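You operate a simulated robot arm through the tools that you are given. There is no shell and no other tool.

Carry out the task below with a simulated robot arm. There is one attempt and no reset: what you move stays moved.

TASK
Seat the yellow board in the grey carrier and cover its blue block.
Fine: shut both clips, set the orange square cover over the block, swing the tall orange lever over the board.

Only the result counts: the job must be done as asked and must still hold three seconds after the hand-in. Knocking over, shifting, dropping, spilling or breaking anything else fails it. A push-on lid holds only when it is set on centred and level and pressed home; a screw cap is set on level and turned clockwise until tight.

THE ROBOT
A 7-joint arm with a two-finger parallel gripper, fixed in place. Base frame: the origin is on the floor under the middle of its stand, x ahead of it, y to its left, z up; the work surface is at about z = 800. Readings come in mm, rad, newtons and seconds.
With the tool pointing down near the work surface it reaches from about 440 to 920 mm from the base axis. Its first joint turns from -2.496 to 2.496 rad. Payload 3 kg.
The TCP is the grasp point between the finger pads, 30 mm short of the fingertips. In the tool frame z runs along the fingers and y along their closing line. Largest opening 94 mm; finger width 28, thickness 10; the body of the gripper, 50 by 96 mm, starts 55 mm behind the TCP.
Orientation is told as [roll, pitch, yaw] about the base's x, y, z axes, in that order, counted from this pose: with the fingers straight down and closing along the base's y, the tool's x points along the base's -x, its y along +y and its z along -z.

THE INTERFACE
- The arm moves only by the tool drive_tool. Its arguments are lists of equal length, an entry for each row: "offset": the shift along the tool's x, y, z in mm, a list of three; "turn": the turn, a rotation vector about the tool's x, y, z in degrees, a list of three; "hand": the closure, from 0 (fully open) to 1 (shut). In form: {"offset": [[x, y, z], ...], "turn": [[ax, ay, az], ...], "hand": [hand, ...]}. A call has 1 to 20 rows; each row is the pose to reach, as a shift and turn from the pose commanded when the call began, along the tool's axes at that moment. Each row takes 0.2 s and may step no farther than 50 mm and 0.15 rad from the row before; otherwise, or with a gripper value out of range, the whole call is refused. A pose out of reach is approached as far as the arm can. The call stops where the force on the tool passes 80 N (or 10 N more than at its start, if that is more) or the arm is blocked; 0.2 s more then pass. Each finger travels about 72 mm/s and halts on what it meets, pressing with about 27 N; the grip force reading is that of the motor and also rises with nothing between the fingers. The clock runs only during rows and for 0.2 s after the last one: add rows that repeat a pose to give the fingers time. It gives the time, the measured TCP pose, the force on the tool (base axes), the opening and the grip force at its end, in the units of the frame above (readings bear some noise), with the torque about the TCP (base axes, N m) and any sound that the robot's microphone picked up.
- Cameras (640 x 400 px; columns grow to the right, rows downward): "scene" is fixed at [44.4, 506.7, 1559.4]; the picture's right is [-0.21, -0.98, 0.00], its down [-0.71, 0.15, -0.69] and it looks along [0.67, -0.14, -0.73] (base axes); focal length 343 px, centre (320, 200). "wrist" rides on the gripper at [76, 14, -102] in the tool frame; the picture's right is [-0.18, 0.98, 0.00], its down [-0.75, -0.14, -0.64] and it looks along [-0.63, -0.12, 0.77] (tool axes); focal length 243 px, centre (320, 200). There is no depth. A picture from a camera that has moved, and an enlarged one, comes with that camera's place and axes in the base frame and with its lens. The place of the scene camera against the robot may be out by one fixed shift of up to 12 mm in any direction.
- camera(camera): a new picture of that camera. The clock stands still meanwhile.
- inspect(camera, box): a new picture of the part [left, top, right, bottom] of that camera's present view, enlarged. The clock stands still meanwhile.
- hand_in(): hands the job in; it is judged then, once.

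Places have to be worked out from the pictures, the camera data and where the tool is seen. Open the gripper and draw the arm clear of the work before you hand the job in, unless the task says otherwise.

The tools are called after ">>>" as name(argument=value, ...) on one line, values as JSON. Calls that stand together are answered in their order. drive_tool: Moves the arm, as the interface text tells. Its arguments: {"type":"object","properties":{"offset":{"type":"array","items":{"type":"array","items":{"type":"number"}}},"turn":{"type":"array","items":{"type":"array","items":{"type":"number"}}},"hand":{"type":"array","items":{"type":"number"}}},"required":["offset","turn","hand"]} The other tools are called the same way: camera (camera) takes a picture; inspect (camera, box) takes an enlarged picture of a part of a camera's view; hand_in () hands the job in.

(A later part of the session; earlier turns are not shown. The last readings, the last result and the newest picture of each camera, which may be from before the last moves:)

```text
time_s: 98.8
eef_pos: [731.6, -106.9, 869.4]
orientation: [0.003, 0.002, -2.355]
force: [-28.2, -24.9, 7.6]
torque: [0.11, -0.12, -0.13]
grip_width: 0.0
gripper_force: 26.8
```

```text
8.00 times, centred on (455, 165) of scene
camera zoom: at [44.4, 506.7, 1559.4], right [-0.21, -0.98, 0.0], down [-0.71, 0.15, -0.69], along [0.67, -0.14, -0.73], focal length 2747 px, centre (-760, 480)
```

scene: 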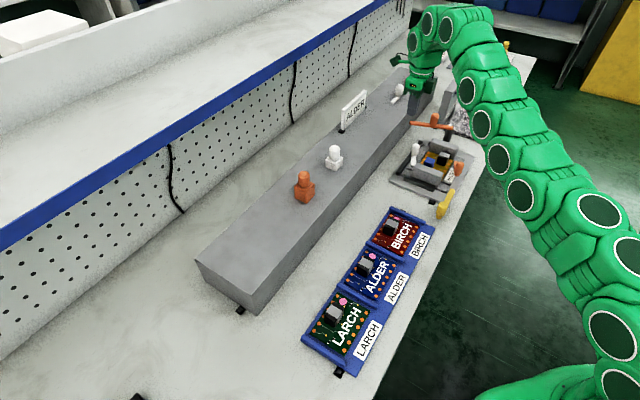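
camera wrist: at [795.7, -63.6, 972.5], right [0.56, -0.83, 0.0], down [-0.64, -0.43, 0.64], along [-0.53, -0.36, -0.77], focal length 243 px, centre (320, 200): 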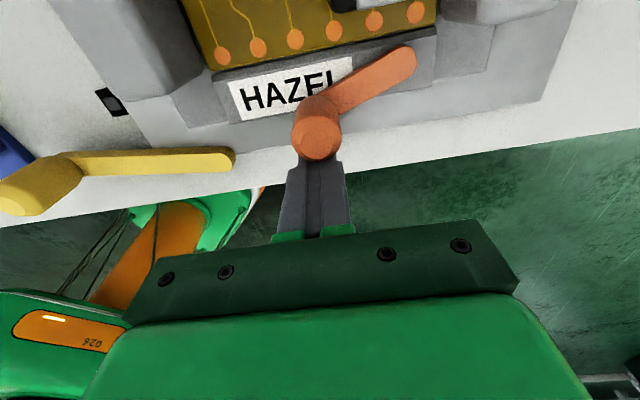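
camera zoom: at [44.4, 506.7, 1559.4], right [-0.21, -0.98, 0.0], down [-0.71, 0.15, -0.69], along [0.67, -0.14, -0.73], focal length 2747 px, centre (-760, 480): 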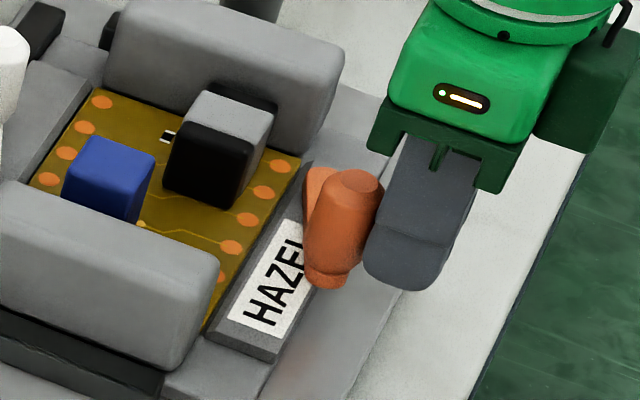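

The geometry now makes sense: the neck under each knob goes down to the bed, so each clip pivots about its knob and the arm's free end swings over the board. Pushing the knob cannot turn it; I'll grip each knob and twist (pure torque). First I back off, rise and open.

>>> drive_tool(offset=[[-5, 0, 0], [-15, 0, 0], [-20, 0, -30], [-10, 0, -70], [0, 0, -100], [0, 0, -100]], turn=[[0, 0, 0], [0, 0, 0], [0, 0, 0], [0, 0, 0], [0, 0, 0], [0, 0, 0]], hand=[1, 1, 1, 0.7, 0.47, 0.47])

>>> camera(camera="wrist")

>>> inspect(camera="wrist", box=[220, 0, 440, 140])

>>> inspect(camera="scene", box=[385, 110, 475, 200])

```text
time_s: 100.2
eef_pos: [733.1, -105.5, 967.9]
orientation: [0.002, 0.004, -2.356]
force: [-0.6, 0.6, -0.5]
torque: [0.07, -0.04, 0.01]
grip_width: 49.9
gripper_force: 0.0
```

```text
taken
camera wrist: at [796.8, -62.0, 1071.5], right [0.56, -0.83, 0.0], down [-0.64, -0.43, 0.64], along [-0.53, -0.36, -0.77], focal length 243 px, centre (320, 200)
```

wrist: 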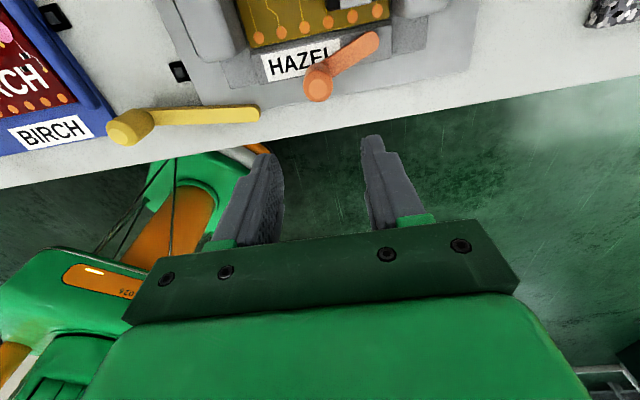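

```text
2.86 times, centred on (330, 70) of wrist
camera zoom: at [796.8, -62.0, 1071.5], right [0.56, -0.83, 0.0], down [-0.64, -0.43, 0.64], along [-0.53, -0.36, -0.77], focal length 693 px, centre (291, 571)
```

zoom: 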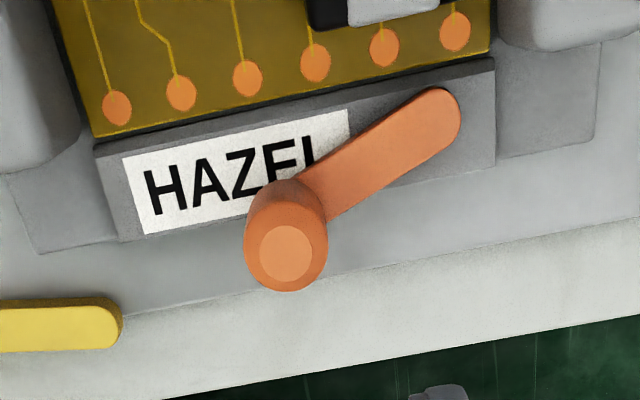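

```text
4.44 times, centred on (430, 155) of scene
camera zoom: at [44.4, 506.7, 1559.4], right [-0.21, -0.98, 0.0], down [-0.71, 0.15, -0.69], along [0.67, -0.14, -0.73], focal length 1526 px, centre (-169, 400)
```

zoom: 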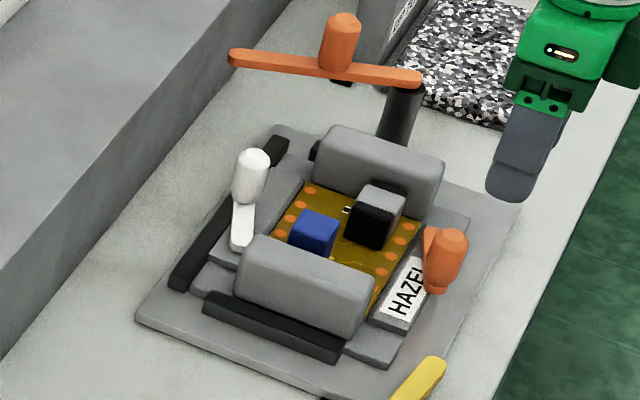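

The carrier is square again (≈5 mm along the bench from where it was). The orange knob axis is at about (595.7, 465); I move over it with a 50 mm opening and lower so the fingertips are at z≈838, just above the clip arm.

>>> drive_tool(offset=[[21.5, 2.6, 0], [21.5, 2.6, 35], [21.5, 2.6, 70], [21.5, 2.6, 90], [21.5, 2.6, 99], [21.5, 2.6, 99]], turn=[[0, 0, 0], [0, 0, 0], [0, 0, 0], [0, 0, 0], [0, 0, 0], [0, 0, 0]], hand=[0.47, 0.47, 0.47, 0.47, 0.47, 0.47])

>>> camera(camera="wrist")

>>> inspect(camera="wrist", box=[220, 60, 440, 220])

>>> inspect(camera="scene", box=[425, 130, 485, 200])

```text
time_s: 101.6
eef_pos: [750.1, -92.4, 870.0]
orientation: [0.002, 0.004, -2.356]
force: [0.5, -0.8, 0.6]
torque: [0.01, 0.01, 0.02]
grip_width: 49.8
gripper_force: 0.1
```

```text
taken
camera wrist: at [813.4, -48.8, 973.7], right [0.56, -0.83, 0.0], down [-0.64, -0.43, 0.64], along [-0.53, -0.36, -0.77], focal length 243 px, centre (320, 200)
```

wrist: 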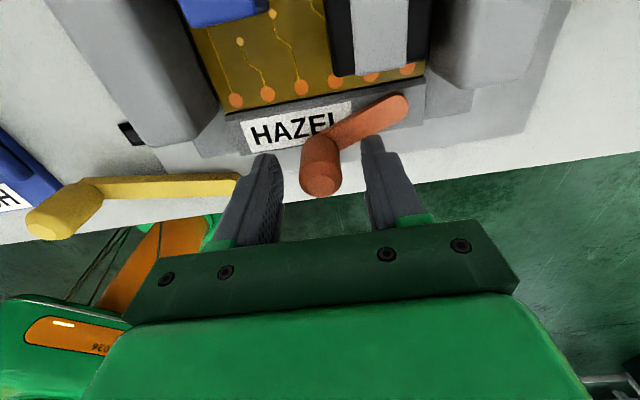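

```text
2.50 times, centred on (330, 140) of wrist
camera zoom: at [813.4, -48.8, 973.7], right [0.56, -0.83, 0.0], down [-0.64, -0.43, 0.64], along [-0.53, -0.36, -0.77], focal length 606 px, centre (295, 350)
```

zoom: 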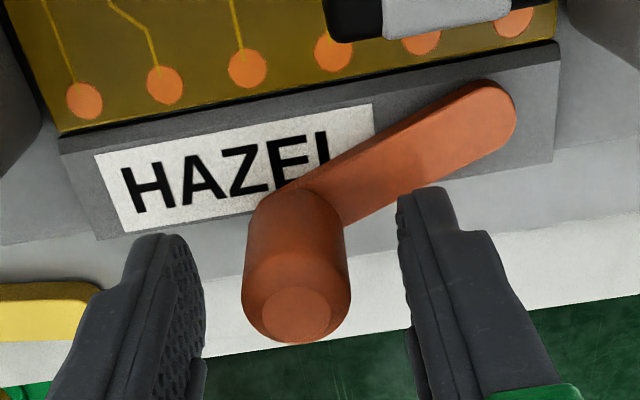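

```text
5.71 times, centred on (455, 165) of scene
camera zoom: at [44.4, 506.7, 1559.4], right [-0.21, -0.98, 0.0], down [-0.71, 0.15, -0.69], along [0.67, -0.14, -0.73], focal length 1962 px, centre (-451, 400)
```

zoom: 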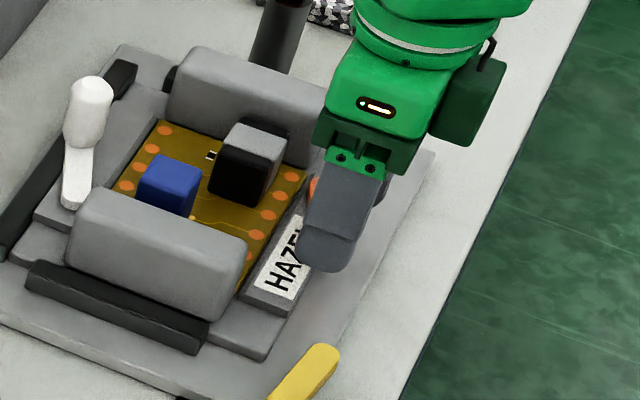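

The knob is centred between the fingers. I close on it.

>>> drive_tool(offset=[[0, 0, 0], [0, 0, 0], [0, 0, 0], [0, 0, 0]], turn=[[0, 0, 0], [0, 0, 0], [0, 0, 0], [0, 0, 0]], hand=[0.7, 1, 1, 1])

>>> drive_tool(offset=[[0, 0, 0], [0, 0, 0], [0, 0, 0], [0, 0, 0]], turn=[[0, 0, -5], [0, 0, -10], [0, 0, -15], [0, 0, -15]], hand=[1, 1, 1, 1])

>>> inspect(camera="wrist", box=[220, 60, 440, 220])

>>> inspect(camera="scene", box=[425, 130, 485, 200])

```text
time_s: 102.6
eef_pos: [750.9, -94.0, 871.2]
orientation: [0.0, 0.003, -2.357]
force: [5.7, -7.6, 0.1]
torque: [0.18, -0.04, 0.02]
grip_width: 23.0
gripper_force: 26.6
```

```text
time_s: 103.6
eef_pos: [751.1, -92.0, 869.8]
orientation: [0.005, 0.004, -2.093]
force: [16.0, -16.0, 7.0]
torque: [0.39, 0.07, -0.3]
grip_width: 23.4
gripper_force: 27.2
```

```text
2.50 times, centred on (330, 140) of wrist
camera zoom: at [800.3, -34.0, 973.9], right [0.76, -0.65, 0.01], down [-0.5, -0.58, 0.64], along [-0.41, -0.49, -0.77], focal length 606 px, centre (295, 350)
```

zoom: 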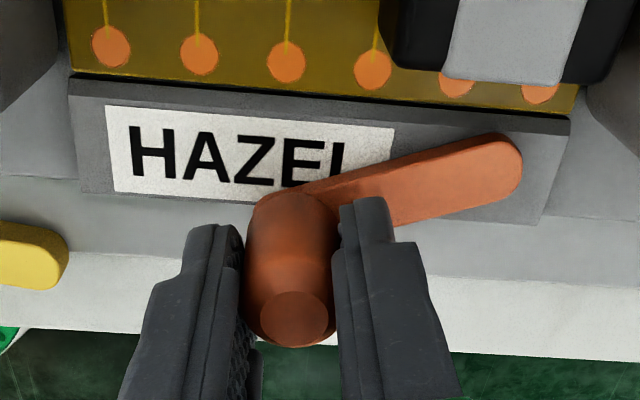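

```text
5.71 times, centred on (455, 165) of scene
camera zoom: at [44.4, 506.7, 1559.4], right [-0.21, -0.98, 0.0], down [-0.71, 0.15, -0.69], along [0.67, -0.14, -0.73], focal length 1962 px, centre (-451, 400)
```

zoom: 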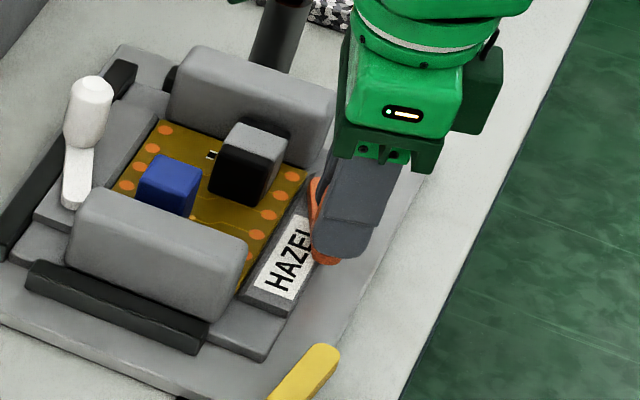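

The arm began to turn (18°→27°) with about 0.3 N·m; there is some side load, so I shift 1.5 mm to relieve it and keep twisting.

>>> drive_tool(offset=[[-0.4, 1.5, 0], [-0.4, 1.5, 0], [-0.4, 1.5, 0], [-0.4, 1.5, 0], [-0.4, 1.5, 0], [-0.4, 1.5, 0], [-0.4, 1.5, 0]], turn=[[0, 0, -2], [0, 0, -7], [0, 0, -12], [0, 0, -18], [0, 0, -24], [0, 0, -30], [0, 0, -30]], hand=[1, 1, 1, 1, 1, 1, 1])

>>> inspect(camera="wrist", box=[220, 60, 440, 220])

>>> inspect(camera="scene", box=[425, 130, 485, 200])

```text
time_s: 105.2
eef_pos: [750.8, -93.4, 871.0]
orientation: [0.003, -0.002, -1.571]
force: [-5.8, -5.9, 0.9]
torque: [-0.59, 0.41, -0.21]
grip_width: 23.1
gripper_force: 26.9
```

```text
2.50 times, centred on (330, 140) of wrist
camera zoom: at [764.2, -17.7, 973.3], right [0.98, -0.18, 0.0], down [-0.14, -0.75, 0.64], along [-0.12, -0.63, -0.77], focal length 606 px, centre (295, 350)
```

zoom: 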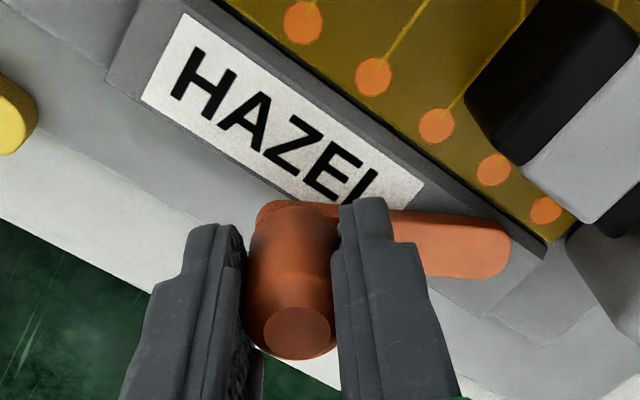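

```text
5.71 times, centred on (455, 165) of scene
camera zoom: at [44.4, 506.7, 1559.4], right [-0.21, -0.98, 0.0], down [-0.71, 0.15, -0.69], along [0.67, -0.14, -0.73], focal length 1962 px, centre (-451, 400)
```

zoom: 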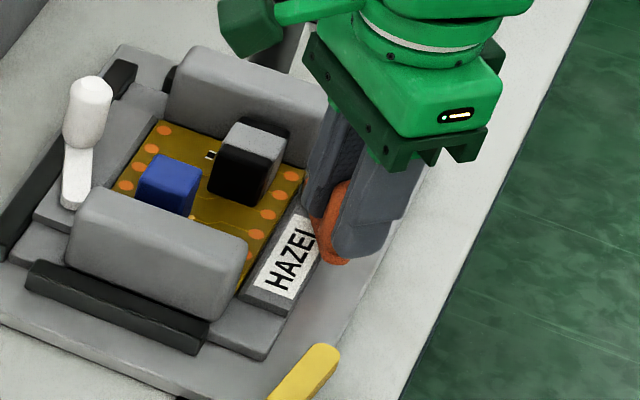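

Twisting mostly slips (the clip needs more torque than the pads give), so I'll release and push the arm's free end around instead: for orange the push goes toward the fence. I open, rise and turn to yaw -45°.

>>> drive_tool(offset=[[0, 0, 0], [0, 0, 0], [0, 0, -20], [0, 0, -50], [0, 0, -70], [0, 0, -70], [0, 0, -70], [0, 0, -70], [0, 0, -70], [0, 0, -70]], turn=[[0, 0, 0], [0, 0, 0], [0, 0, 0], [0, 0, -7], [0, 0, -15], [0, 0, -22], [0, 0, -30], [0, 0, -38], [0, 0, -45], [0, 0, -45]], hand=[0.5, 0.47, 0.47, 0.47, 0.7, 1, 1, 1, 1, 1])

>>> camera(camera="wrist")

>>> inspect(camera="wrist", box=[200, 0, 440, 170])

>>> inspect(camera="scene", box=[385, 110, 475, 200])

```text
time_s: 107.4
eef_pos: [750.8, -94.1, 940.9]
orientation: [0.003, -0.004, -0.784]
force: [-0.8, -0.1, 0.4]
torque: [-0.02, -0.01, 0.0]
grip_width: 0.1
gripper_force: 27.5
```

```text
taken
camera wrist: at [706.5, -30.4, 1043.7], right [0.82, 0.57, 0.0], down [0.43, -0.63, 0.64], along [0.37, -0.53, -0.76], focal length 243 px, centre (320, 200)
```

wrist: 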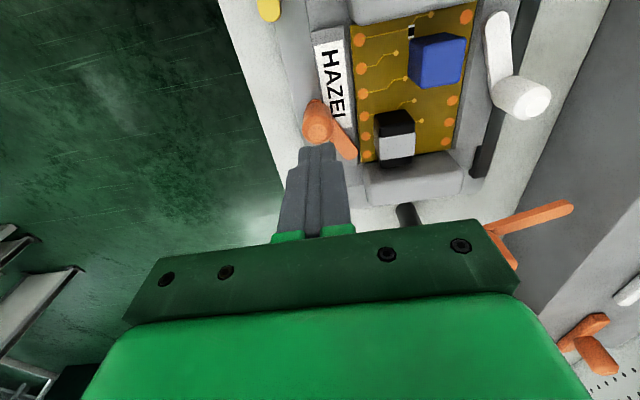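

```text
2.35 times, centred on (320, 85) of wrist
camera zoom: at [706.5, -30.4, 1043.7], right [0.82, 0.57, 0.0], down [0.43, -0.63, 0.64], along [0.37, -0.53, -0.76], focal length 571 px, centre (320, 471)
```

zoom: 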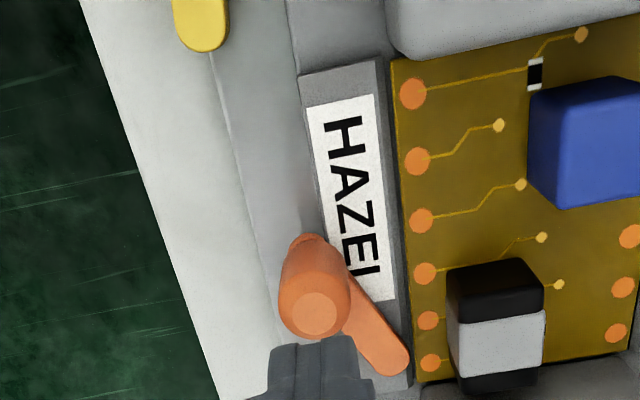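

```text
4.44 times, centred on (430, 155) of scene
camera zoom: at [44.4, 506.7, 1559.4], right [-0.21, -0.98, 0.0], down [-0.71, 0.15, -0.69], along [0.67, -0.14, -0.73], focal length 1526 px, centre (-169, 400)
```

zoom: 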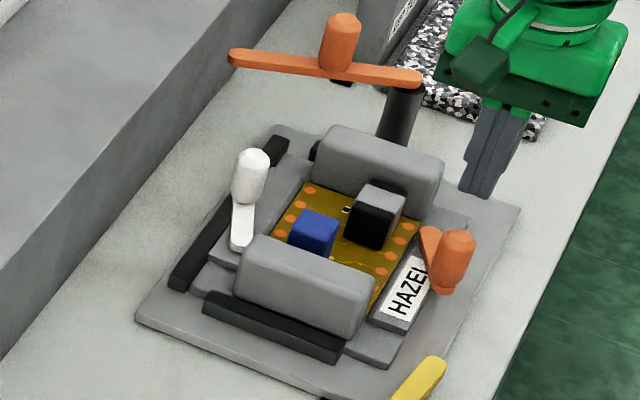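

I take the same enlarged scene view as before to see exactly how the orange clip moved.

>>> inspect(camera="scene", box=[430, 140, 480, 190])

>>> inspect(camera="scene", box=[395, 130, 445, 180])

```text
8.00 times, centred on (455, 165) of scene
camera zoom: at [44.4, 506.7, 1559.4], right [-0.21, -0.98, 0.0], down [-0.71, 0.15, -0.69], along [0.67, -0.14, -0.73], focal length 2747 px, centre (-760, 480)
```

zoom: 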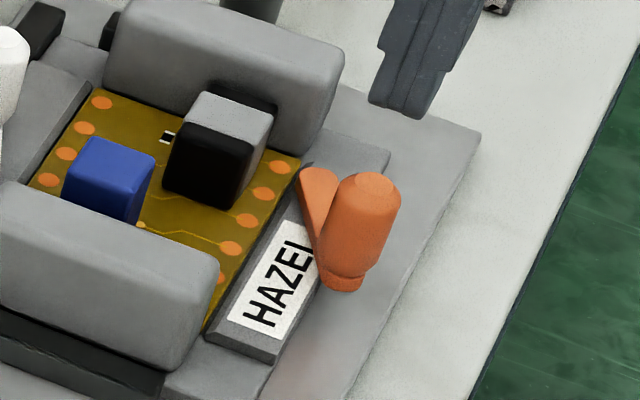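

```text
8.00 times, centred on (420, 155) of scene
camera zoom: at [44.4, 506.7, 1559.4], right [-0.21, -0.98, 0.0], down [-0.71, 0.15, -0.69], along [0.67, -0.14, -0.73], focal length 2747 px, centre (-480, 560)
```

zoom: 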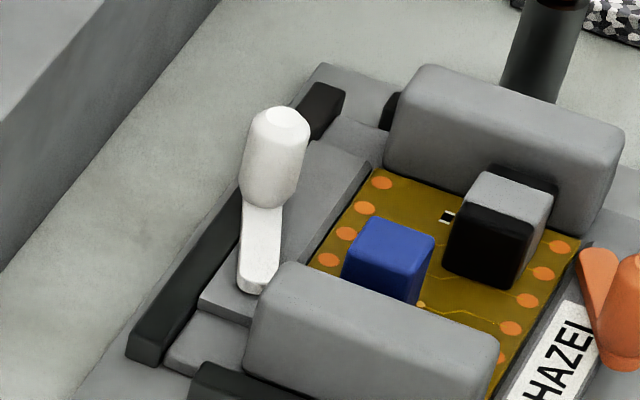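

The knob moved outward about 7 mm while the arm's ledge end stayed put, so the pivot is the ledge end after all and inward motion was hard-stopped at the start position. I need to understand the clip better, so I take a low oblique close-up along the front ledge.

>>> drive_tool(offset=[[10, -13, 0], [20, -26, 0], [30, -40, 5], [40, -52, 15], [48, -55, 25], [55, -55, 40], [55, -55, 40]], turn=[[0, -5, 0], [0, -10, 0], [0, -15, 0], [0, -20, 0], [0, -25, 0], [0, -30, 0], [0, -30, 0]], hand=[1, 1, 1, 1, 1, 1, 1])

>>> camera(camera="wrist")

>>> inspect(camera="wrist", box=[280, 60, 480, 220])

```text
time_s: 109.0
eef_pos: [673.0, -92.7, 900.3]
orientation: [0.006, -0.531, -0.789]
force: [-0.7, 0.3, 0.6]
torque: [-0.03, 0.01, 0.0]
grip_width: 0.0
gripper_force: 27.3
```

```text
taken
camera wrist: at [599.5, 0.0, 949.9], right [0.81, 0.58, 0.1], down [0.13, -0.33, 0.93], along [0.58, -0.74, -0.34], focal length 243 px, centre (320, 200)
```

wrist: 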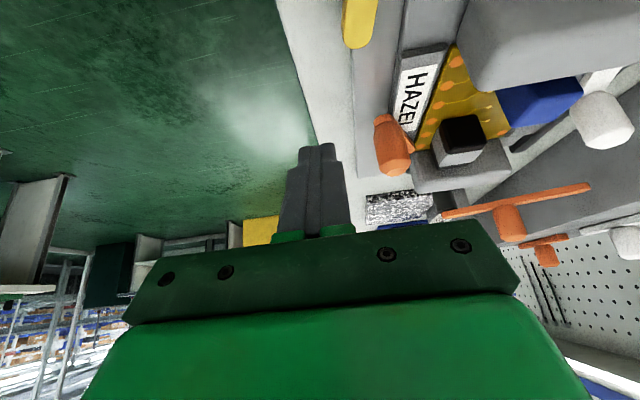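

```text
2.50 times, centred on (380, 140) of wrist
camera zoom: at [599.5, 0.0, 949.9], right [0.81, 0.58, 0.1], down [0.13, -0.33, 0.93], along [0.58, -0.74, -0.34], focal length 606 px, centre (170, 350)
```

zoom: 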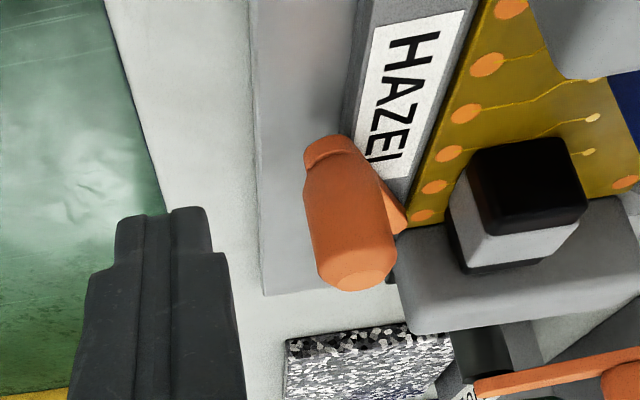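

>>> inspect(camera="wrist", box=[360, 90, 440, 180])

>>> inspect(camera="wrist", box=[490, 60, 640, 180])

```text
4.44 times, centred on (400, 135) of wrist
camera zoom: at [599.5, 0.0, 949.9], right [0.81, 0.58, 0.1], down [0.13, -0.33, 0.93], along [0.58, -0.74, -0.34], focal length 1078 px, centre (-36, 489)
```

zoom: 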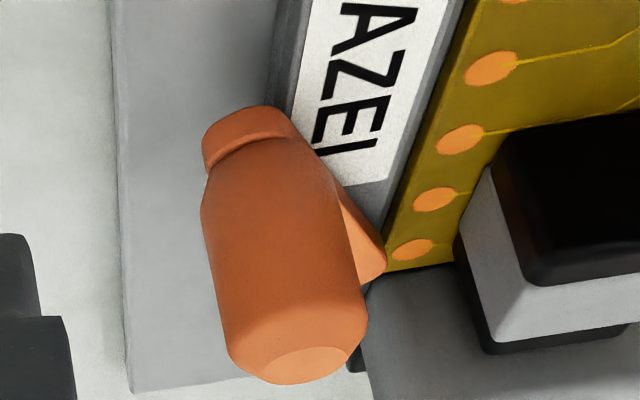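

```text
3.33 times, centred on (565, 120) of wrist
camera zoom: at [599.5, 0.0, 949.9], right [0.81, 0.58, 0.1], down [0.13, -0.33, 0.93], along [0.58, -0.74, -0.34], focal length 809 px, centre (-497, 467)
```

zoom: 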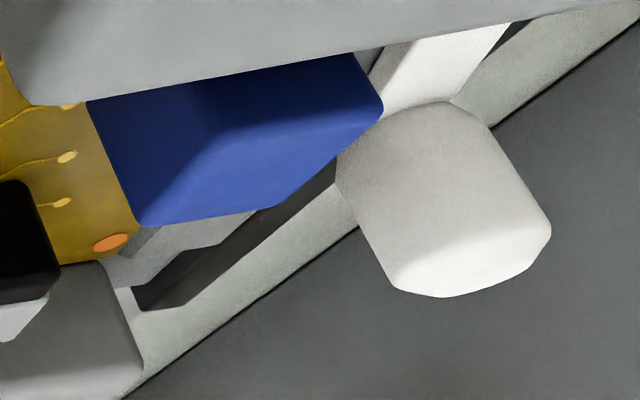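

Now it fits: the pivot sits about 10 mm from the arm's ledge end, so swinging the knob outward turns the short nose inward over the board edge (like the BEECH clip, which points outward). Shutting means turning both clips counter-clockwise, so I untilt, rise and open over the orange knob for a guided arc.

>>> drive_tool(offset=[[-14, 10, -2], [-28, 20, -4], [-43, 31, -6], [-58, 42, -8], [-72, 52, -10], [-72, 52, -10]], turn=[[0, 6, 0], [0, 12, 0], [0, 18, 0], [0, 24, 0], [0, 30, 0], [0, 30, 0]], hand=[0.9, 0.8, 0.6, 0.47, 0.47, 0.47])

>>> drive_tool(offset=[[0, 0, 0], [0, 0, 0], [0, 0, 0], [0, 0, 0], [0, 0, 0]], turn=[[0, 0, -7], [0, 0, -14], [0, 0, -21], [0, 0, -27.4], [0, 0, -27.4]], hand=[0.47, 0.47, 0.47, 0.47, 0.47])

>>> camera(camera="wrist")

>>> inspect(camera="wrist", box=[220, 20, 440, 180])

```text
time_s: 110.4
eef_pos: [749.6, -95.8, 946.4]
orientation: [0.003, -0.004, -0.784]
force: [0.2, -0.7, -0.2]
torque: [-0.01, 0.02, 0.0]
grip_width: 49.8
gripper_force: 0.2
```

```text
time_s: 111.6
eef_pos: [750.7, -97.9, 945.1]
orientation: [0.002, -0.005, -0.304]
force: [1.0, -0.5, 0.0]
torque: [0.0, 0.01, 0.0]
grip_width: 49.9
gripper_force: 0.1
```

```text
taken
camera wrist: at [681.8, -61.3, 1047.8], right [0.47, 0.88, 0.0], down [0.67, -0.36, 0.65], along [0.57, -0.3, -0.76], focal length 243 px, centre (320, 200)
```

wrist: 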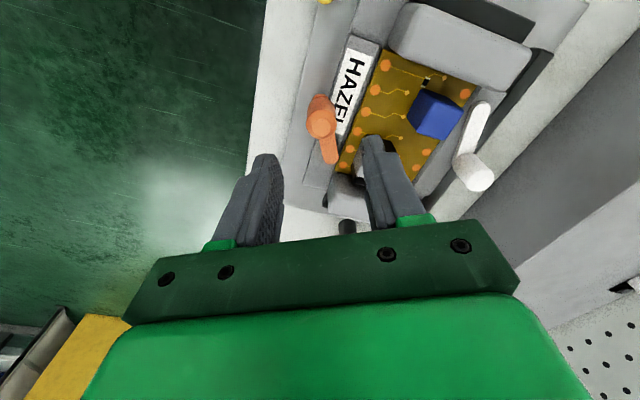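

```text
2.50 times, centred on (330, 100) of wrist
camera zoom: at [681.8, -61.3, 1047.8], right [0.47, 0.88, 0.0], down [0.67, -0.36, 0.65], along [0.57, -0.3, -0.76], focal length 606 px, centre (295, 450)
```

zoom: 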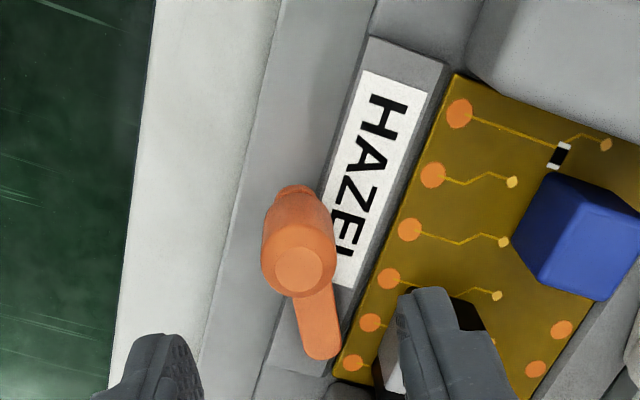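

The hand is over the orange knob (axis ≈(599, 462)), closing line square to the clip arm. I descend, grip the knob, then check.

>>> drive_tool(offset=[[0, 1, 30], [0, 1, 55], [0, 1, 70], [0, 1, 77], [0, 1, 77], [0, 1, 77], [0, 1, 77], [0, 1, 77]], turn=[[0, 0, 0], [0, 0, 0], [0, 0, 0], [0, 0, 0], [0, 0, 0], [0, 0, 0], [0, 0, 0], [0, 0, 0]], hand=[0.47, 0.47, 0.47, 0.47, 0.7, 1, 1, 1])

>>> inspect(camera="wrist", box=[220, 60, 440, 220])

```text
time_s: 113.4
eef_pos: [751.5, -96.4, 868.5]
orientation: [0.001, -0.006, -0.306]
force: [2.8, 0.1, -0.1]
torque: [-0.49, -0.06, 0.03]
grip_width: 23.5
gripper_force: 26.7
```

```text
2.50 times, centred on (330, 140) of wrist
camera zoom: at [682.1, -60.5, 971.9], right [0.47, 0.88, 0.0], down [0.67, -0.36, 0.65], along [0.57, -0.3, -0.76], focal length 606 px, centre (295, 350)
```

zoom: 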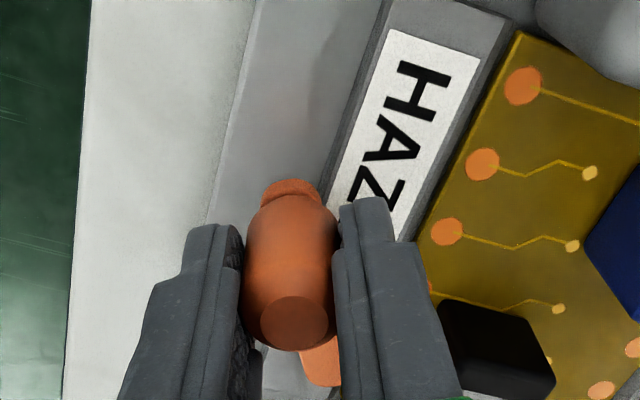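

Grip is good (23.5 mm). I swing the knob counter-clockwise along its arc (radius ≈42 mm about (637, 481)), turning the hand with it, first 24°.

>>> drive_tool(offset=[[-0.1, -2.2, 0], [-0.23, -4.4, 0], [-0.5, -6.6, 0], [-0.93, -8.8, 0], [-1.5, -11, 0], [-2.1, -13.1, 0], [-2.8, -15.2, 0], [-3.7, -17.2, 0], [-3.7, -17.2, 0]], turn=[[0, 0, -3], [0, 0, -6], [0, 0, -9], [0, 0, -12], [0, 0, -15], [0, 0, -18], [0, 0, -21], [0, 0, -24], [0, 0, -24]], hand=[1, 1, 1, 1, 1, 1, 1, 1, 1])

>>> inspect(camera="scene", box=[385, 110, 475, 200])

>>> inspect(camera="wrist", box=[220, 60, 440, 220])

```text
time_s: 115.4
eef_pos: [749.5, -114.2, 868.1]
orientation: [-0.002, -0.007, 0.114]
force: [4.4, 2.8, 21.1]
torque: [0.46, 0.02, -0.02]
grip_width: 23.3
gripper_force: 26.9
```

```text
4.44 times, centred on (430, 155) of scene
camera zoom: at [44.4, 506.7, 1559.4], right [-0.21, -0.98, 0.0], down [-0.71, 0.15, -0.69], along [0.67, -0.14, -0.73], focal length 1526 px, centre (-169, 400)
```

zoom: 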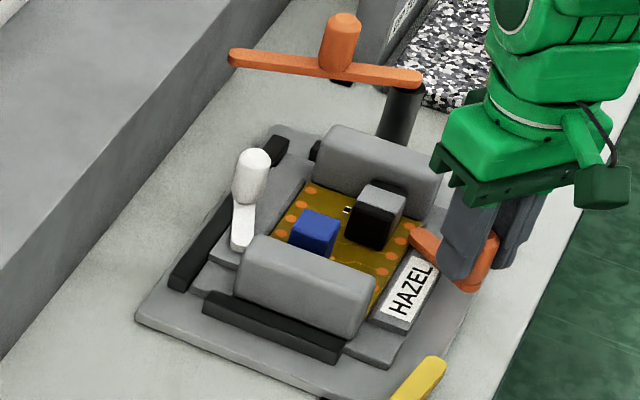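

```text
2.50 times, centred on (330, 140) of wrist
camera zoom: at [671.7, -108.2, 971.1], right [0.07, 1.0, 0.0], down [0.76, -0.06, 0.65], along [0.64, -0.05, -0.76], focal length 606 px, centre (295, 350)
```

zoom: 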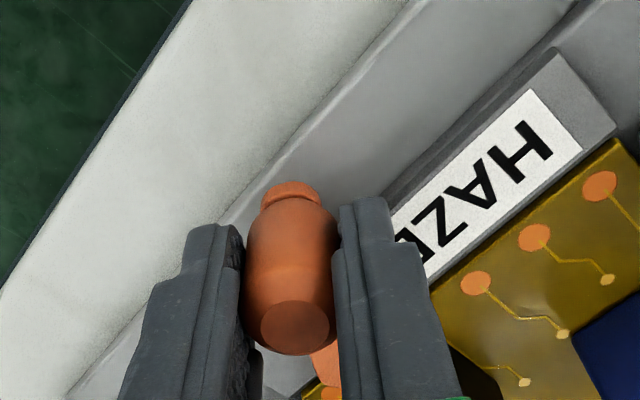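

The clip is turning with the hand and its nose is moving onto the board edge; the carrier stayed put. There is some upward load (21 N), so I relieve 1 mm in height while continuing another 15°.

>>> drive_tool(offset=[[0, 0, -1], [-0.1, -2.2, -1.2], [-0.25, -4.4, -1.2], [-0.5, -6.6, -1.2], [-0.93, -8.8, -1.2], [-1.5, -11, -1.2], [-1.5, -11, -1.2]], turn=[[0, 0, 0], [0, 0, -3], [0, 0, -6], [0, 0, -9], [0, 0, -12], [0, 0, -15], [0, 0, -15]], hand=[1, 1, 1, 1, 1, 1, 1])

>>> inspect(camera="scene", box=[385, 110, 475, 200])

>>> inspect(camera="scene", box=[430, 140, 480, 190])

```text
time_s: 117.0
eef_pos: [751.1, -123.7, 869.1]
orientation: [-0.001, -0.004, 0.372]
force: [0.6, -0.5, -0.9]
torque: [-0.66, 0.49, 0.03]
grip_width: 23.3
gripper_force: 27.1
```

```text
4.44 times, centred on (430, 155) of scene
camera zoom: at [44.4, 506.7, 1559.4], right [-0.21, -0.98, 0.0], down [-0.71, 0.15, -0.69], along [0.67, -0.14, -0.73], focal length 1526 px, centre (-169, 400)
```

zoom: 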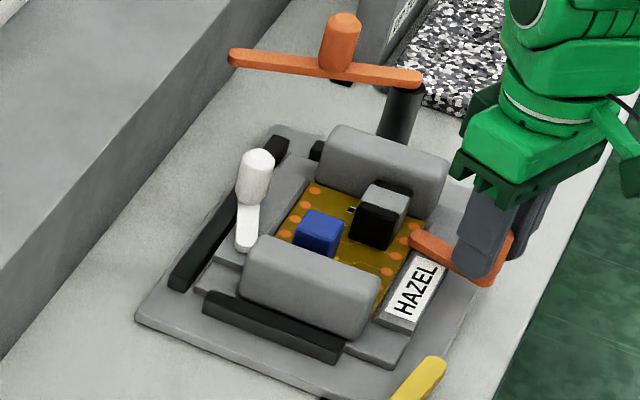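

```text
8.00 times, centred on (455, 165) of scene
camera zoom: at [44.4, 506.7, 1559.4], right [-0.21, -0.98, 0.0], down [-0.71, 0.15, -0.69], along [0.67, -0.14, -0.73], focal length 2747 px, centre (-760, 480)
```

zoom: 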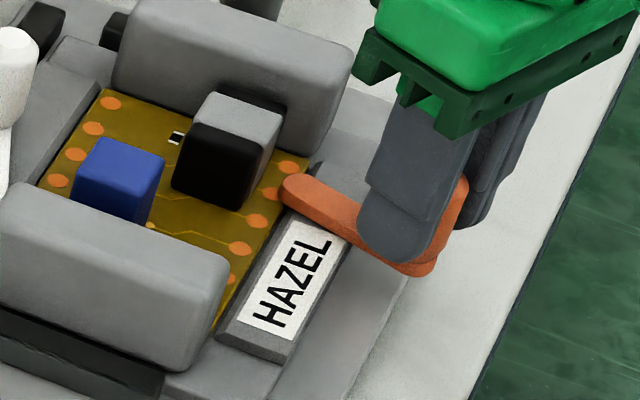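

The nose is now on the board edge with almost no load. I continue the arc by another 15° toward square.

>>> drive_tool(offset=[[-0.1, -2.2, 0], [-0.25, -4.4, 0], [-0.5, -6.6, 0], [-0.93, -8.8, 0], [-1.5, -11, 0], [-1.5, -11, 0]], turn=[[0, 0, -3], [0, 0, -6], [0, 0, -9], [0, 0, -12], [0, 0, -15], [0, 0, -15]], hand=[1, 1, 1, 1, 1, 1])

>>> inspect(camera="scene", box=[385, 110, 475, 200])

>>> inspect(camera="scene", box=[430, 140, 480, 190])

```text
time_s: 118.4
eef_pos: [756.9, -134.2, 870.5]
orientation: [-0.004, -0.002, 0.634]
force: [0.6, 2.4, -0.1]
torque: [0.54, 0.12, 0.03]
grip_width: 22.8
gripper_force: 27.1
```

```text
4.44 times, centred on (430, 155) of scene
camera zoom: at [44.4, 506.7, 1559.4], right [-0.21, -0.98, 0.0], down [-0.71, 0.15, -0.69], along [0.67, -0.14, -0.73], focal length 1526 px, centre (-169, 400)
```

zoom: 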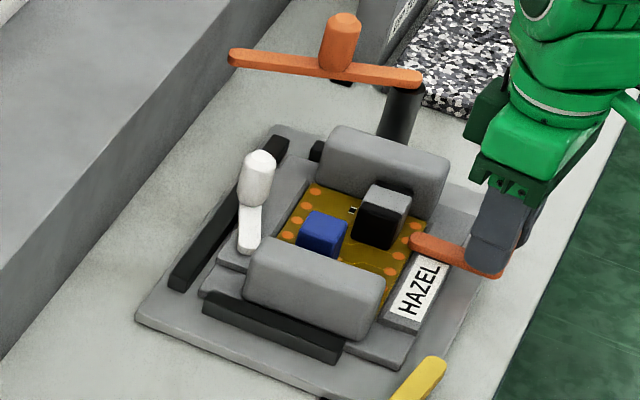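

```text
8.00 times, centred on (455, 165) of scene
camera zoom: at [44.4, 506.7, 1559.4], right [-0.21, -0.98, 0.0], down [-0.71, 0.15, -0.69], along [0.67, -0.14, -0.73], focal length 2747 px, centre (-760, 480)
```

zoom: 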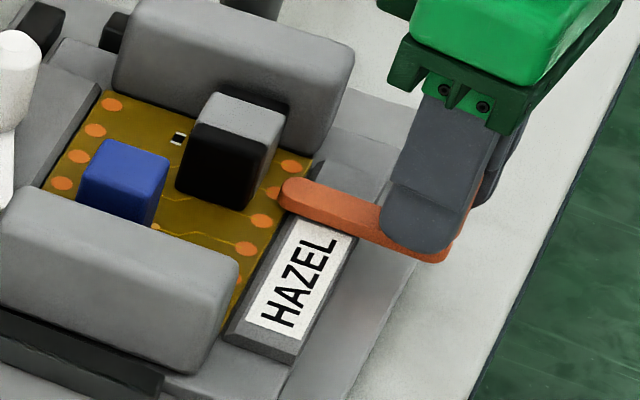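

Nearly square to the ledge, still without a stop. I continue another 14° in small steps.

>>> drive_tool(offset=[[-0.1, -2.2, 0], [-0.25, -4.4, 0], [-0.5, -6.6, 0], [-0.93, -8.8, 0], [-1.3, -10.3, 0], [-1.3, -10.3, 0]], turn=[[0, 0, -3], [0, 0, -6], [0, 0, -9], [0, 0, -12], [0, 0, -14], [0, 0, -14]], hand=[1, 1, 1, 1, 1, 1])

>>> inspect(camera="scene", box=[385, 110, 475, 200])

>>> inspect(camera="scene", box=[430, 140, 480, 190])

```text
time_s: 119.8
eef_pos: [763.5, -140.6, 867.8]
orientation: [-0.001, -0.003, 0.882]
force: [-35.7, 21.1, 9.8]
torque: [0.42, 0.81, 0.14]
grip_width: 23.4
gripper_force: 26.9
```

```text
4.44 times, centred on (430, 155) of scene
camera zoom: at [44.4, 506.7, 1559.4], right [-0.21, -0.98, 0.0], down [-0.71, 0.15, -0.69], along [0.67, -0.14, -0.73], focal length 1526 px, centre (-169, 400)
```

zoom: 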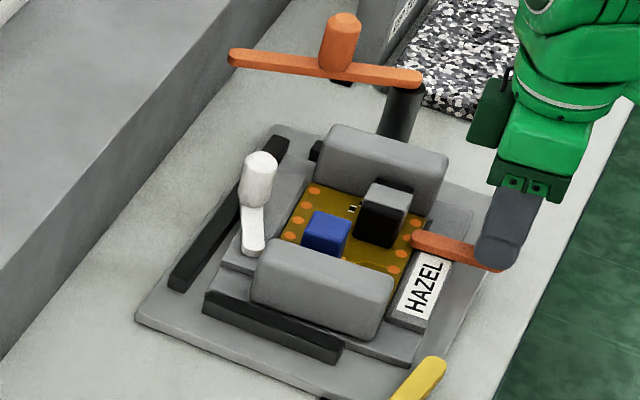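

```text
8.00 times, centred on (455, 165) of scene
camera zoom: at [44.4, 506.7, 1559.4], right [-0.21, -0.98, 0.0], down [-0.71, 0.15, -0.69], along [0.67, -0.14, -0.73], focal length 2747 px, centre (-760, 480)
```

zoom: 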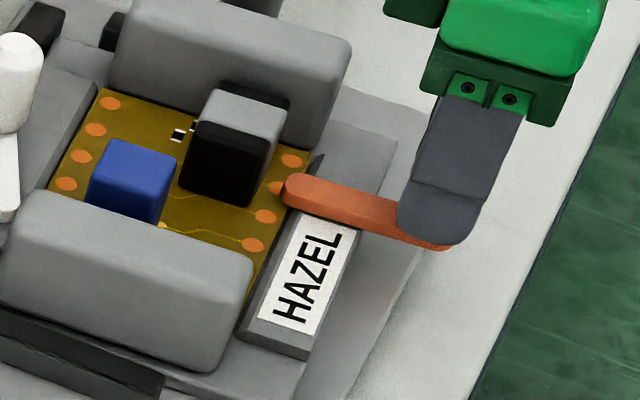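

The clip hit its end stop square to the ledge (40 N side load, the carrier starting to turn). I release the knob and rise to look.

>>> drive_tool(offset=[[0, 0, 0], [0, 0, 0], [0, 0, -15], [0, 0, -50], [0, 0, -90], [0, 0, -120], [0, 0, -120]], turn=[[0, 0, 0], [0, 0, 0], [0, 0, 0], [0, 0, 0], [0, 0, 0], [0, 0, 0], [0, 0, 0]], hand=[0.6, 0.47, 0.47, 0.47, 0.47, 0.47, 0.47])

>>> camera(camera="wrist")

>>> inspect(camera="wrist", box=[180, 0, 440, 170])

>>> inspect(camera="scene", box=[385, 110, 475, 200])

```text
time_s: 121.4
eef_pos: [764.2, -141.7, 990.8]
orientation: [-0.004, -0.004, 0.881]
force: [0.0, -0.3, -0.3]
torque: [0.03, -0.01, 0.02]
grip_width: 49.8
gripper_force: 0.1
```

```text
taken
camera wrist: at [704.2, -193.1, 1094.2], right [-0.64, 0.77, 0.0], down [0.59, 0.49, 0.64], along [0.5, 0.41, -0.76], focal length 243 px, centre (320, 200)
```

wrist: 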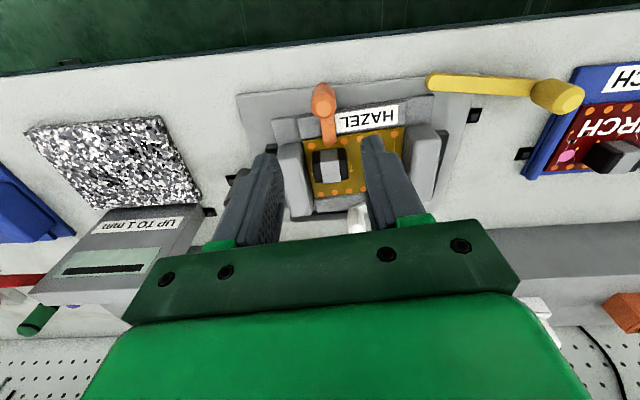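

```text
2.35 times, centred on (310, 85) of wrist
camera zoom: at [704.2, -193.1, 1094.2], right [-0.64, 0.77, 0.0], down [0.59, 0.49, 0.64], along [0.5, 0.41, -0.76], focal length 571 px, centre (344, 471)
```

zoom: 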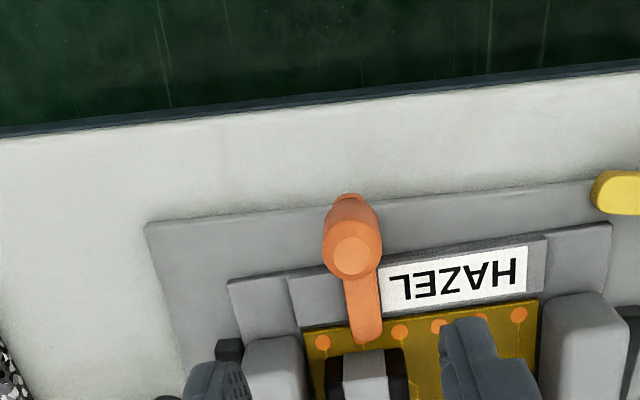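

```text
4.44 times, centred on (430, 155) of scene
camera zoom: at [44.4, 506.7, 1559.4], right [-0.21, -0.98, 0.0], down [-0.71, 0.15, -0.69], along [0.67, -0.14, -0.73], focal length 1526 px, centre (-169, 400)
```

zoom: 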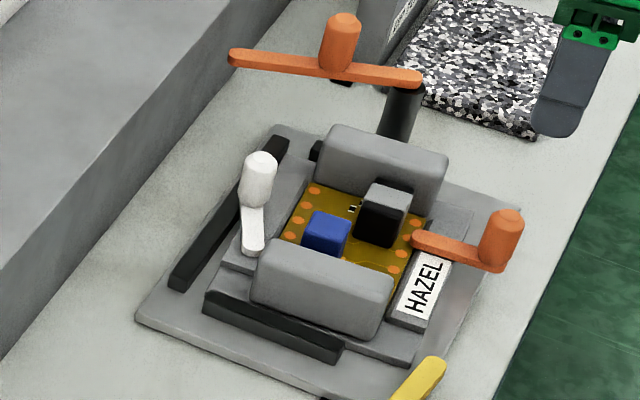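

The orange clip is now clearly shut: its nose lies over the board's edge. The carrier is turned ~3°, which the white clip's push (toward the rear fence) should help square. I go to the white knob, turning to yaw ≈ -23°.

>>> drive_tool(offset=[[-17, 2, 0], [-35, 3, 0], [-52, 5, 0], [-70, 7, 0], [-87, 8, 0], [-104, 10, 0], [-122, 12, 0], [-139, 13, 0], [-157, 15, 0], [-174, 16.5, 0], [-174, 16.5, 0]], turn=[[0, 0, 7.4], [0, 0, 14.7], [0, 0, 22], [0, 0, 29.4], [0, 0, 36.7], [0, 0, 44.1], [0, 0, 51.4], [0, 0, 58.8], [0, 0, 66.1], [0, 0, 73.5], [0, 0, 73.5]], hand=[0.47, 0.47, 0.47, 0.47, 0.47, 0.47, 0.47, 0.47, 0.47, 0.47, 0.47])

>>> camera(camera="wrist")

>>> inspect(camera="wrist", box=[200, 0, 440, 170])

```text
time_s: 123.8
eef_pos: [861.6, 2.3, 990.7]
orientation: [0.004, -0.007, -0.403]
force: [0.8, -0.6, -0.3]
torque: [-0.01, 0.01, 0.01]
grip_width: 49.7
gripper_force: 0.0
```

```text
taken
camera wrist: at [796.8, 45.3, 1093.3], right [0.56, 0.83, 0.0], down [0.63, -0.43, 0.65], along [0.54, -0.36, -0.76], focal length 243 px, centre (320, 200)
```

wrist: 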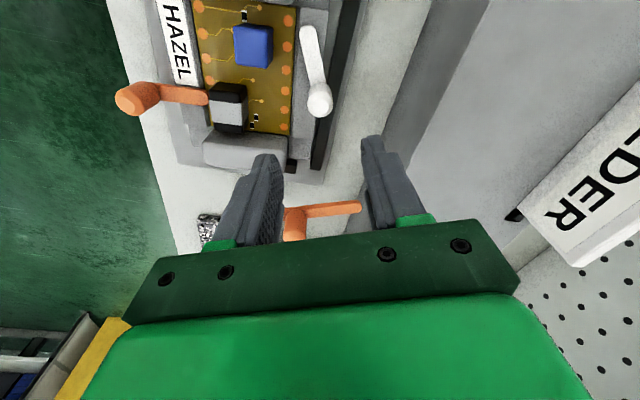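

```text
2.35 times, centred on (320, 85) of wrist
camera zoom: at [796.8, 45.3, 1093.3], right [0.56, 0.83, 0.0], down [0.63, -0.43, 0.65], along [0.54, -0.36, -0.76], focal length 571 px, centre (320, 471)
```

zoom: 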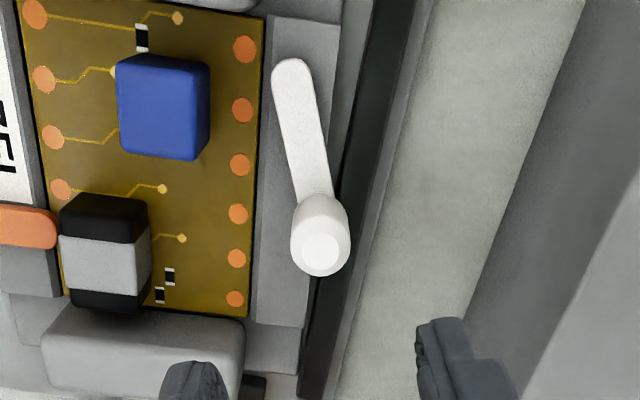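

White knob at (605, 610.6), pivot near (566, 593), arm at ~25°. I align, descend and grip the knob.

>>> drive_tool(offset=[[2, 0.8, 30], [2, 0.8, 65], [2, 0.8, 95], [2, 0.8, 112], [2, 0.8, 121], [2, 0.8, 121]], turn=[[0, 0, 0], [0, 0, 0], [0, 0, 0], [0, 0, 0], [0, 0, 0], [0, 0, 0]], hand=[0.47, 0.47, 0.47, 0.47, 0.47, 0.47])

>>> inspect(camera="wrist", box=[220, 60, 440, 220])

>>> inspect(camera="scene", box=[385, 110, 475, 200])

```text
time_s: 125.2
eef_pos: [861.9, 2.7, 868.6]
orientation: [0.002, -0.005, -0.404]
force: [0.0, 0.7, -0.1]
torque: [0.01, 0.0, 0.0]
grip_width: 50.1
gripper_force: 0.2
```

```text
2.50 times, centred on (330, 140) of wrist
camera zoom: at [795.9, 46.4, 970.9], right [0.56, 0.83, 0.0], down [0.63, -0.43, 0.65], along [0.54, -0.36, -0.76], focal length 606 px, centre (295, 350)
```

zoom: 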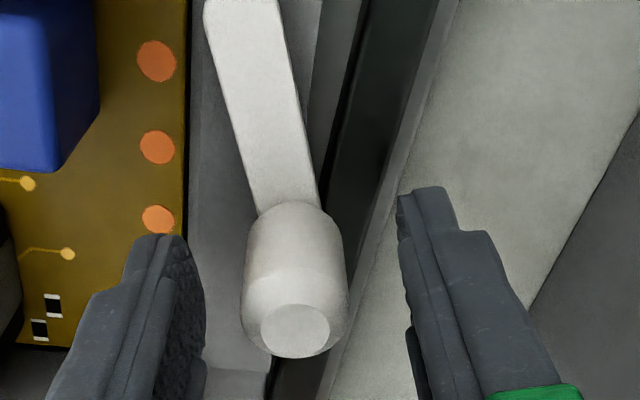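

```text
4.44 times, centred on (430, 155) of scene
camera zoom: at [44.4, 506.7, 1559.4], right [-0.21, -0.98, 0.0], down [-0.71, 0.15, -0.69], along [0.67, -0.14, -0.73], focal length 1526 px, centre (-169, 400)
```

zoom: 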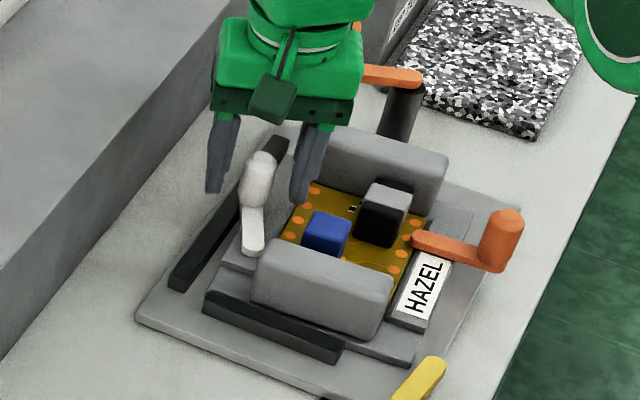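

The knob is centred between the fingers. I close and swing it counter-clockwise along its arc, first 24°.

>>> drive_tool(offset=[[0, 0, 0], [0, 0, 0], [0, 0, 0], [0, 0, 0]], turn=[[0, 0, 0], [0, 0, 0], [0, 0, 0], [0, 0, 0]], hand=[0.7, 1, 1, 1])

>>> drive_tool(offset=[[0.06, 2.2, 0], [0.23, 4.5, 0], [0.5, 6.7, 0], [0.93, 8.9, 0], [1.5, 11, 0], [2.1, 13.2, 0], [2.8, 15.3, 0], [3.7, 17.4, 0], [3.7, 17.4, 0]], turn=[[0, 0, -3], [0, 0, -6], [0, 0, -9], [0, 0, -12], [0, 0, -15], [0, 0, -18], [0, 0, -21], [0, 0, -24], [0, 0, -24]], hand=[1, 1, 1, 1, 1, 1, 1, 1, 1])

>>> inspect(camera="scene", box=[385, 110, 475, 200])

>>> inspect(camera="wrist", box=[160, 0, 440, 220])

```text
time_s: 126.2
eef_pos: [861.2, 3.5, 868.6]
orientation: [0.002, -0.005, -0.404]
force: [1.6, 1.1, 0.5]
torque: [-0.43, 0.16, -0.03]
grip_width: 23.3
gripper_force: 27.3
```

```text
time_s: 128.2
eef_pos: [865.7, 20.3, 868.5]
orientation: [0.001, -0.004, 0.015]
force: [-0.9, -4.7, -0.2]
torque: [0.27, 0.15, 0.11]
grip_width: 23.1
gripper_force: 27.5
```

```text
4.44 times, centred on (430, 155) of scene
camera zoom: at [44.4, 506.7, 1559.4], right [-0.21, -0.98, 0.0], down [-0.71, 0.15, -0.69], along [0.67, -0.14, -0.73], focal length 1526 px, centre (-169, 400)
```

zoom: 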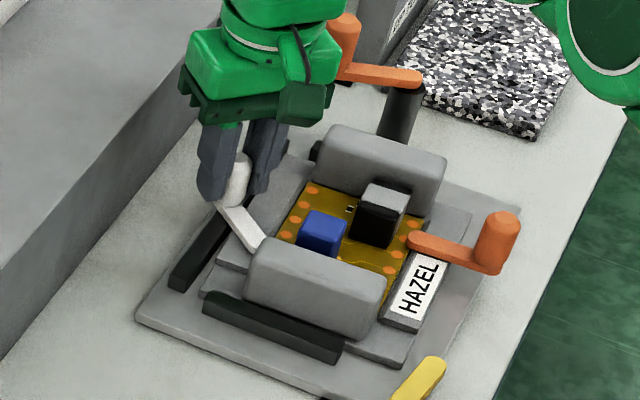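

```text
1.82 times, centred on (300, 110) of wrist
camera zoom: at [788.1, 33.9, 971.3], right [0.17, 0.99, 0.0], down [0.75, -0.13, 0.65], along [0.64, -0.11, -0.76], focal length 441 px, centre (356, 364)
```

zoom: 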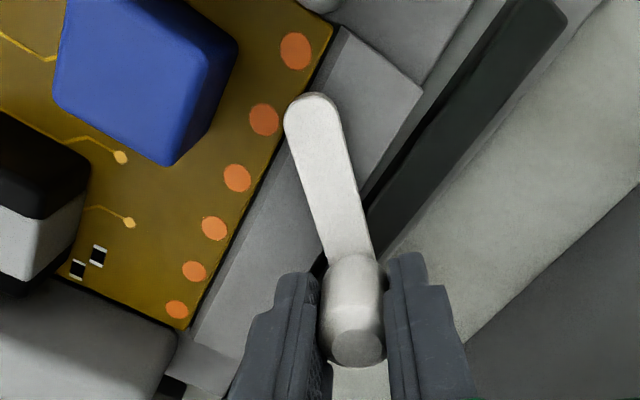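

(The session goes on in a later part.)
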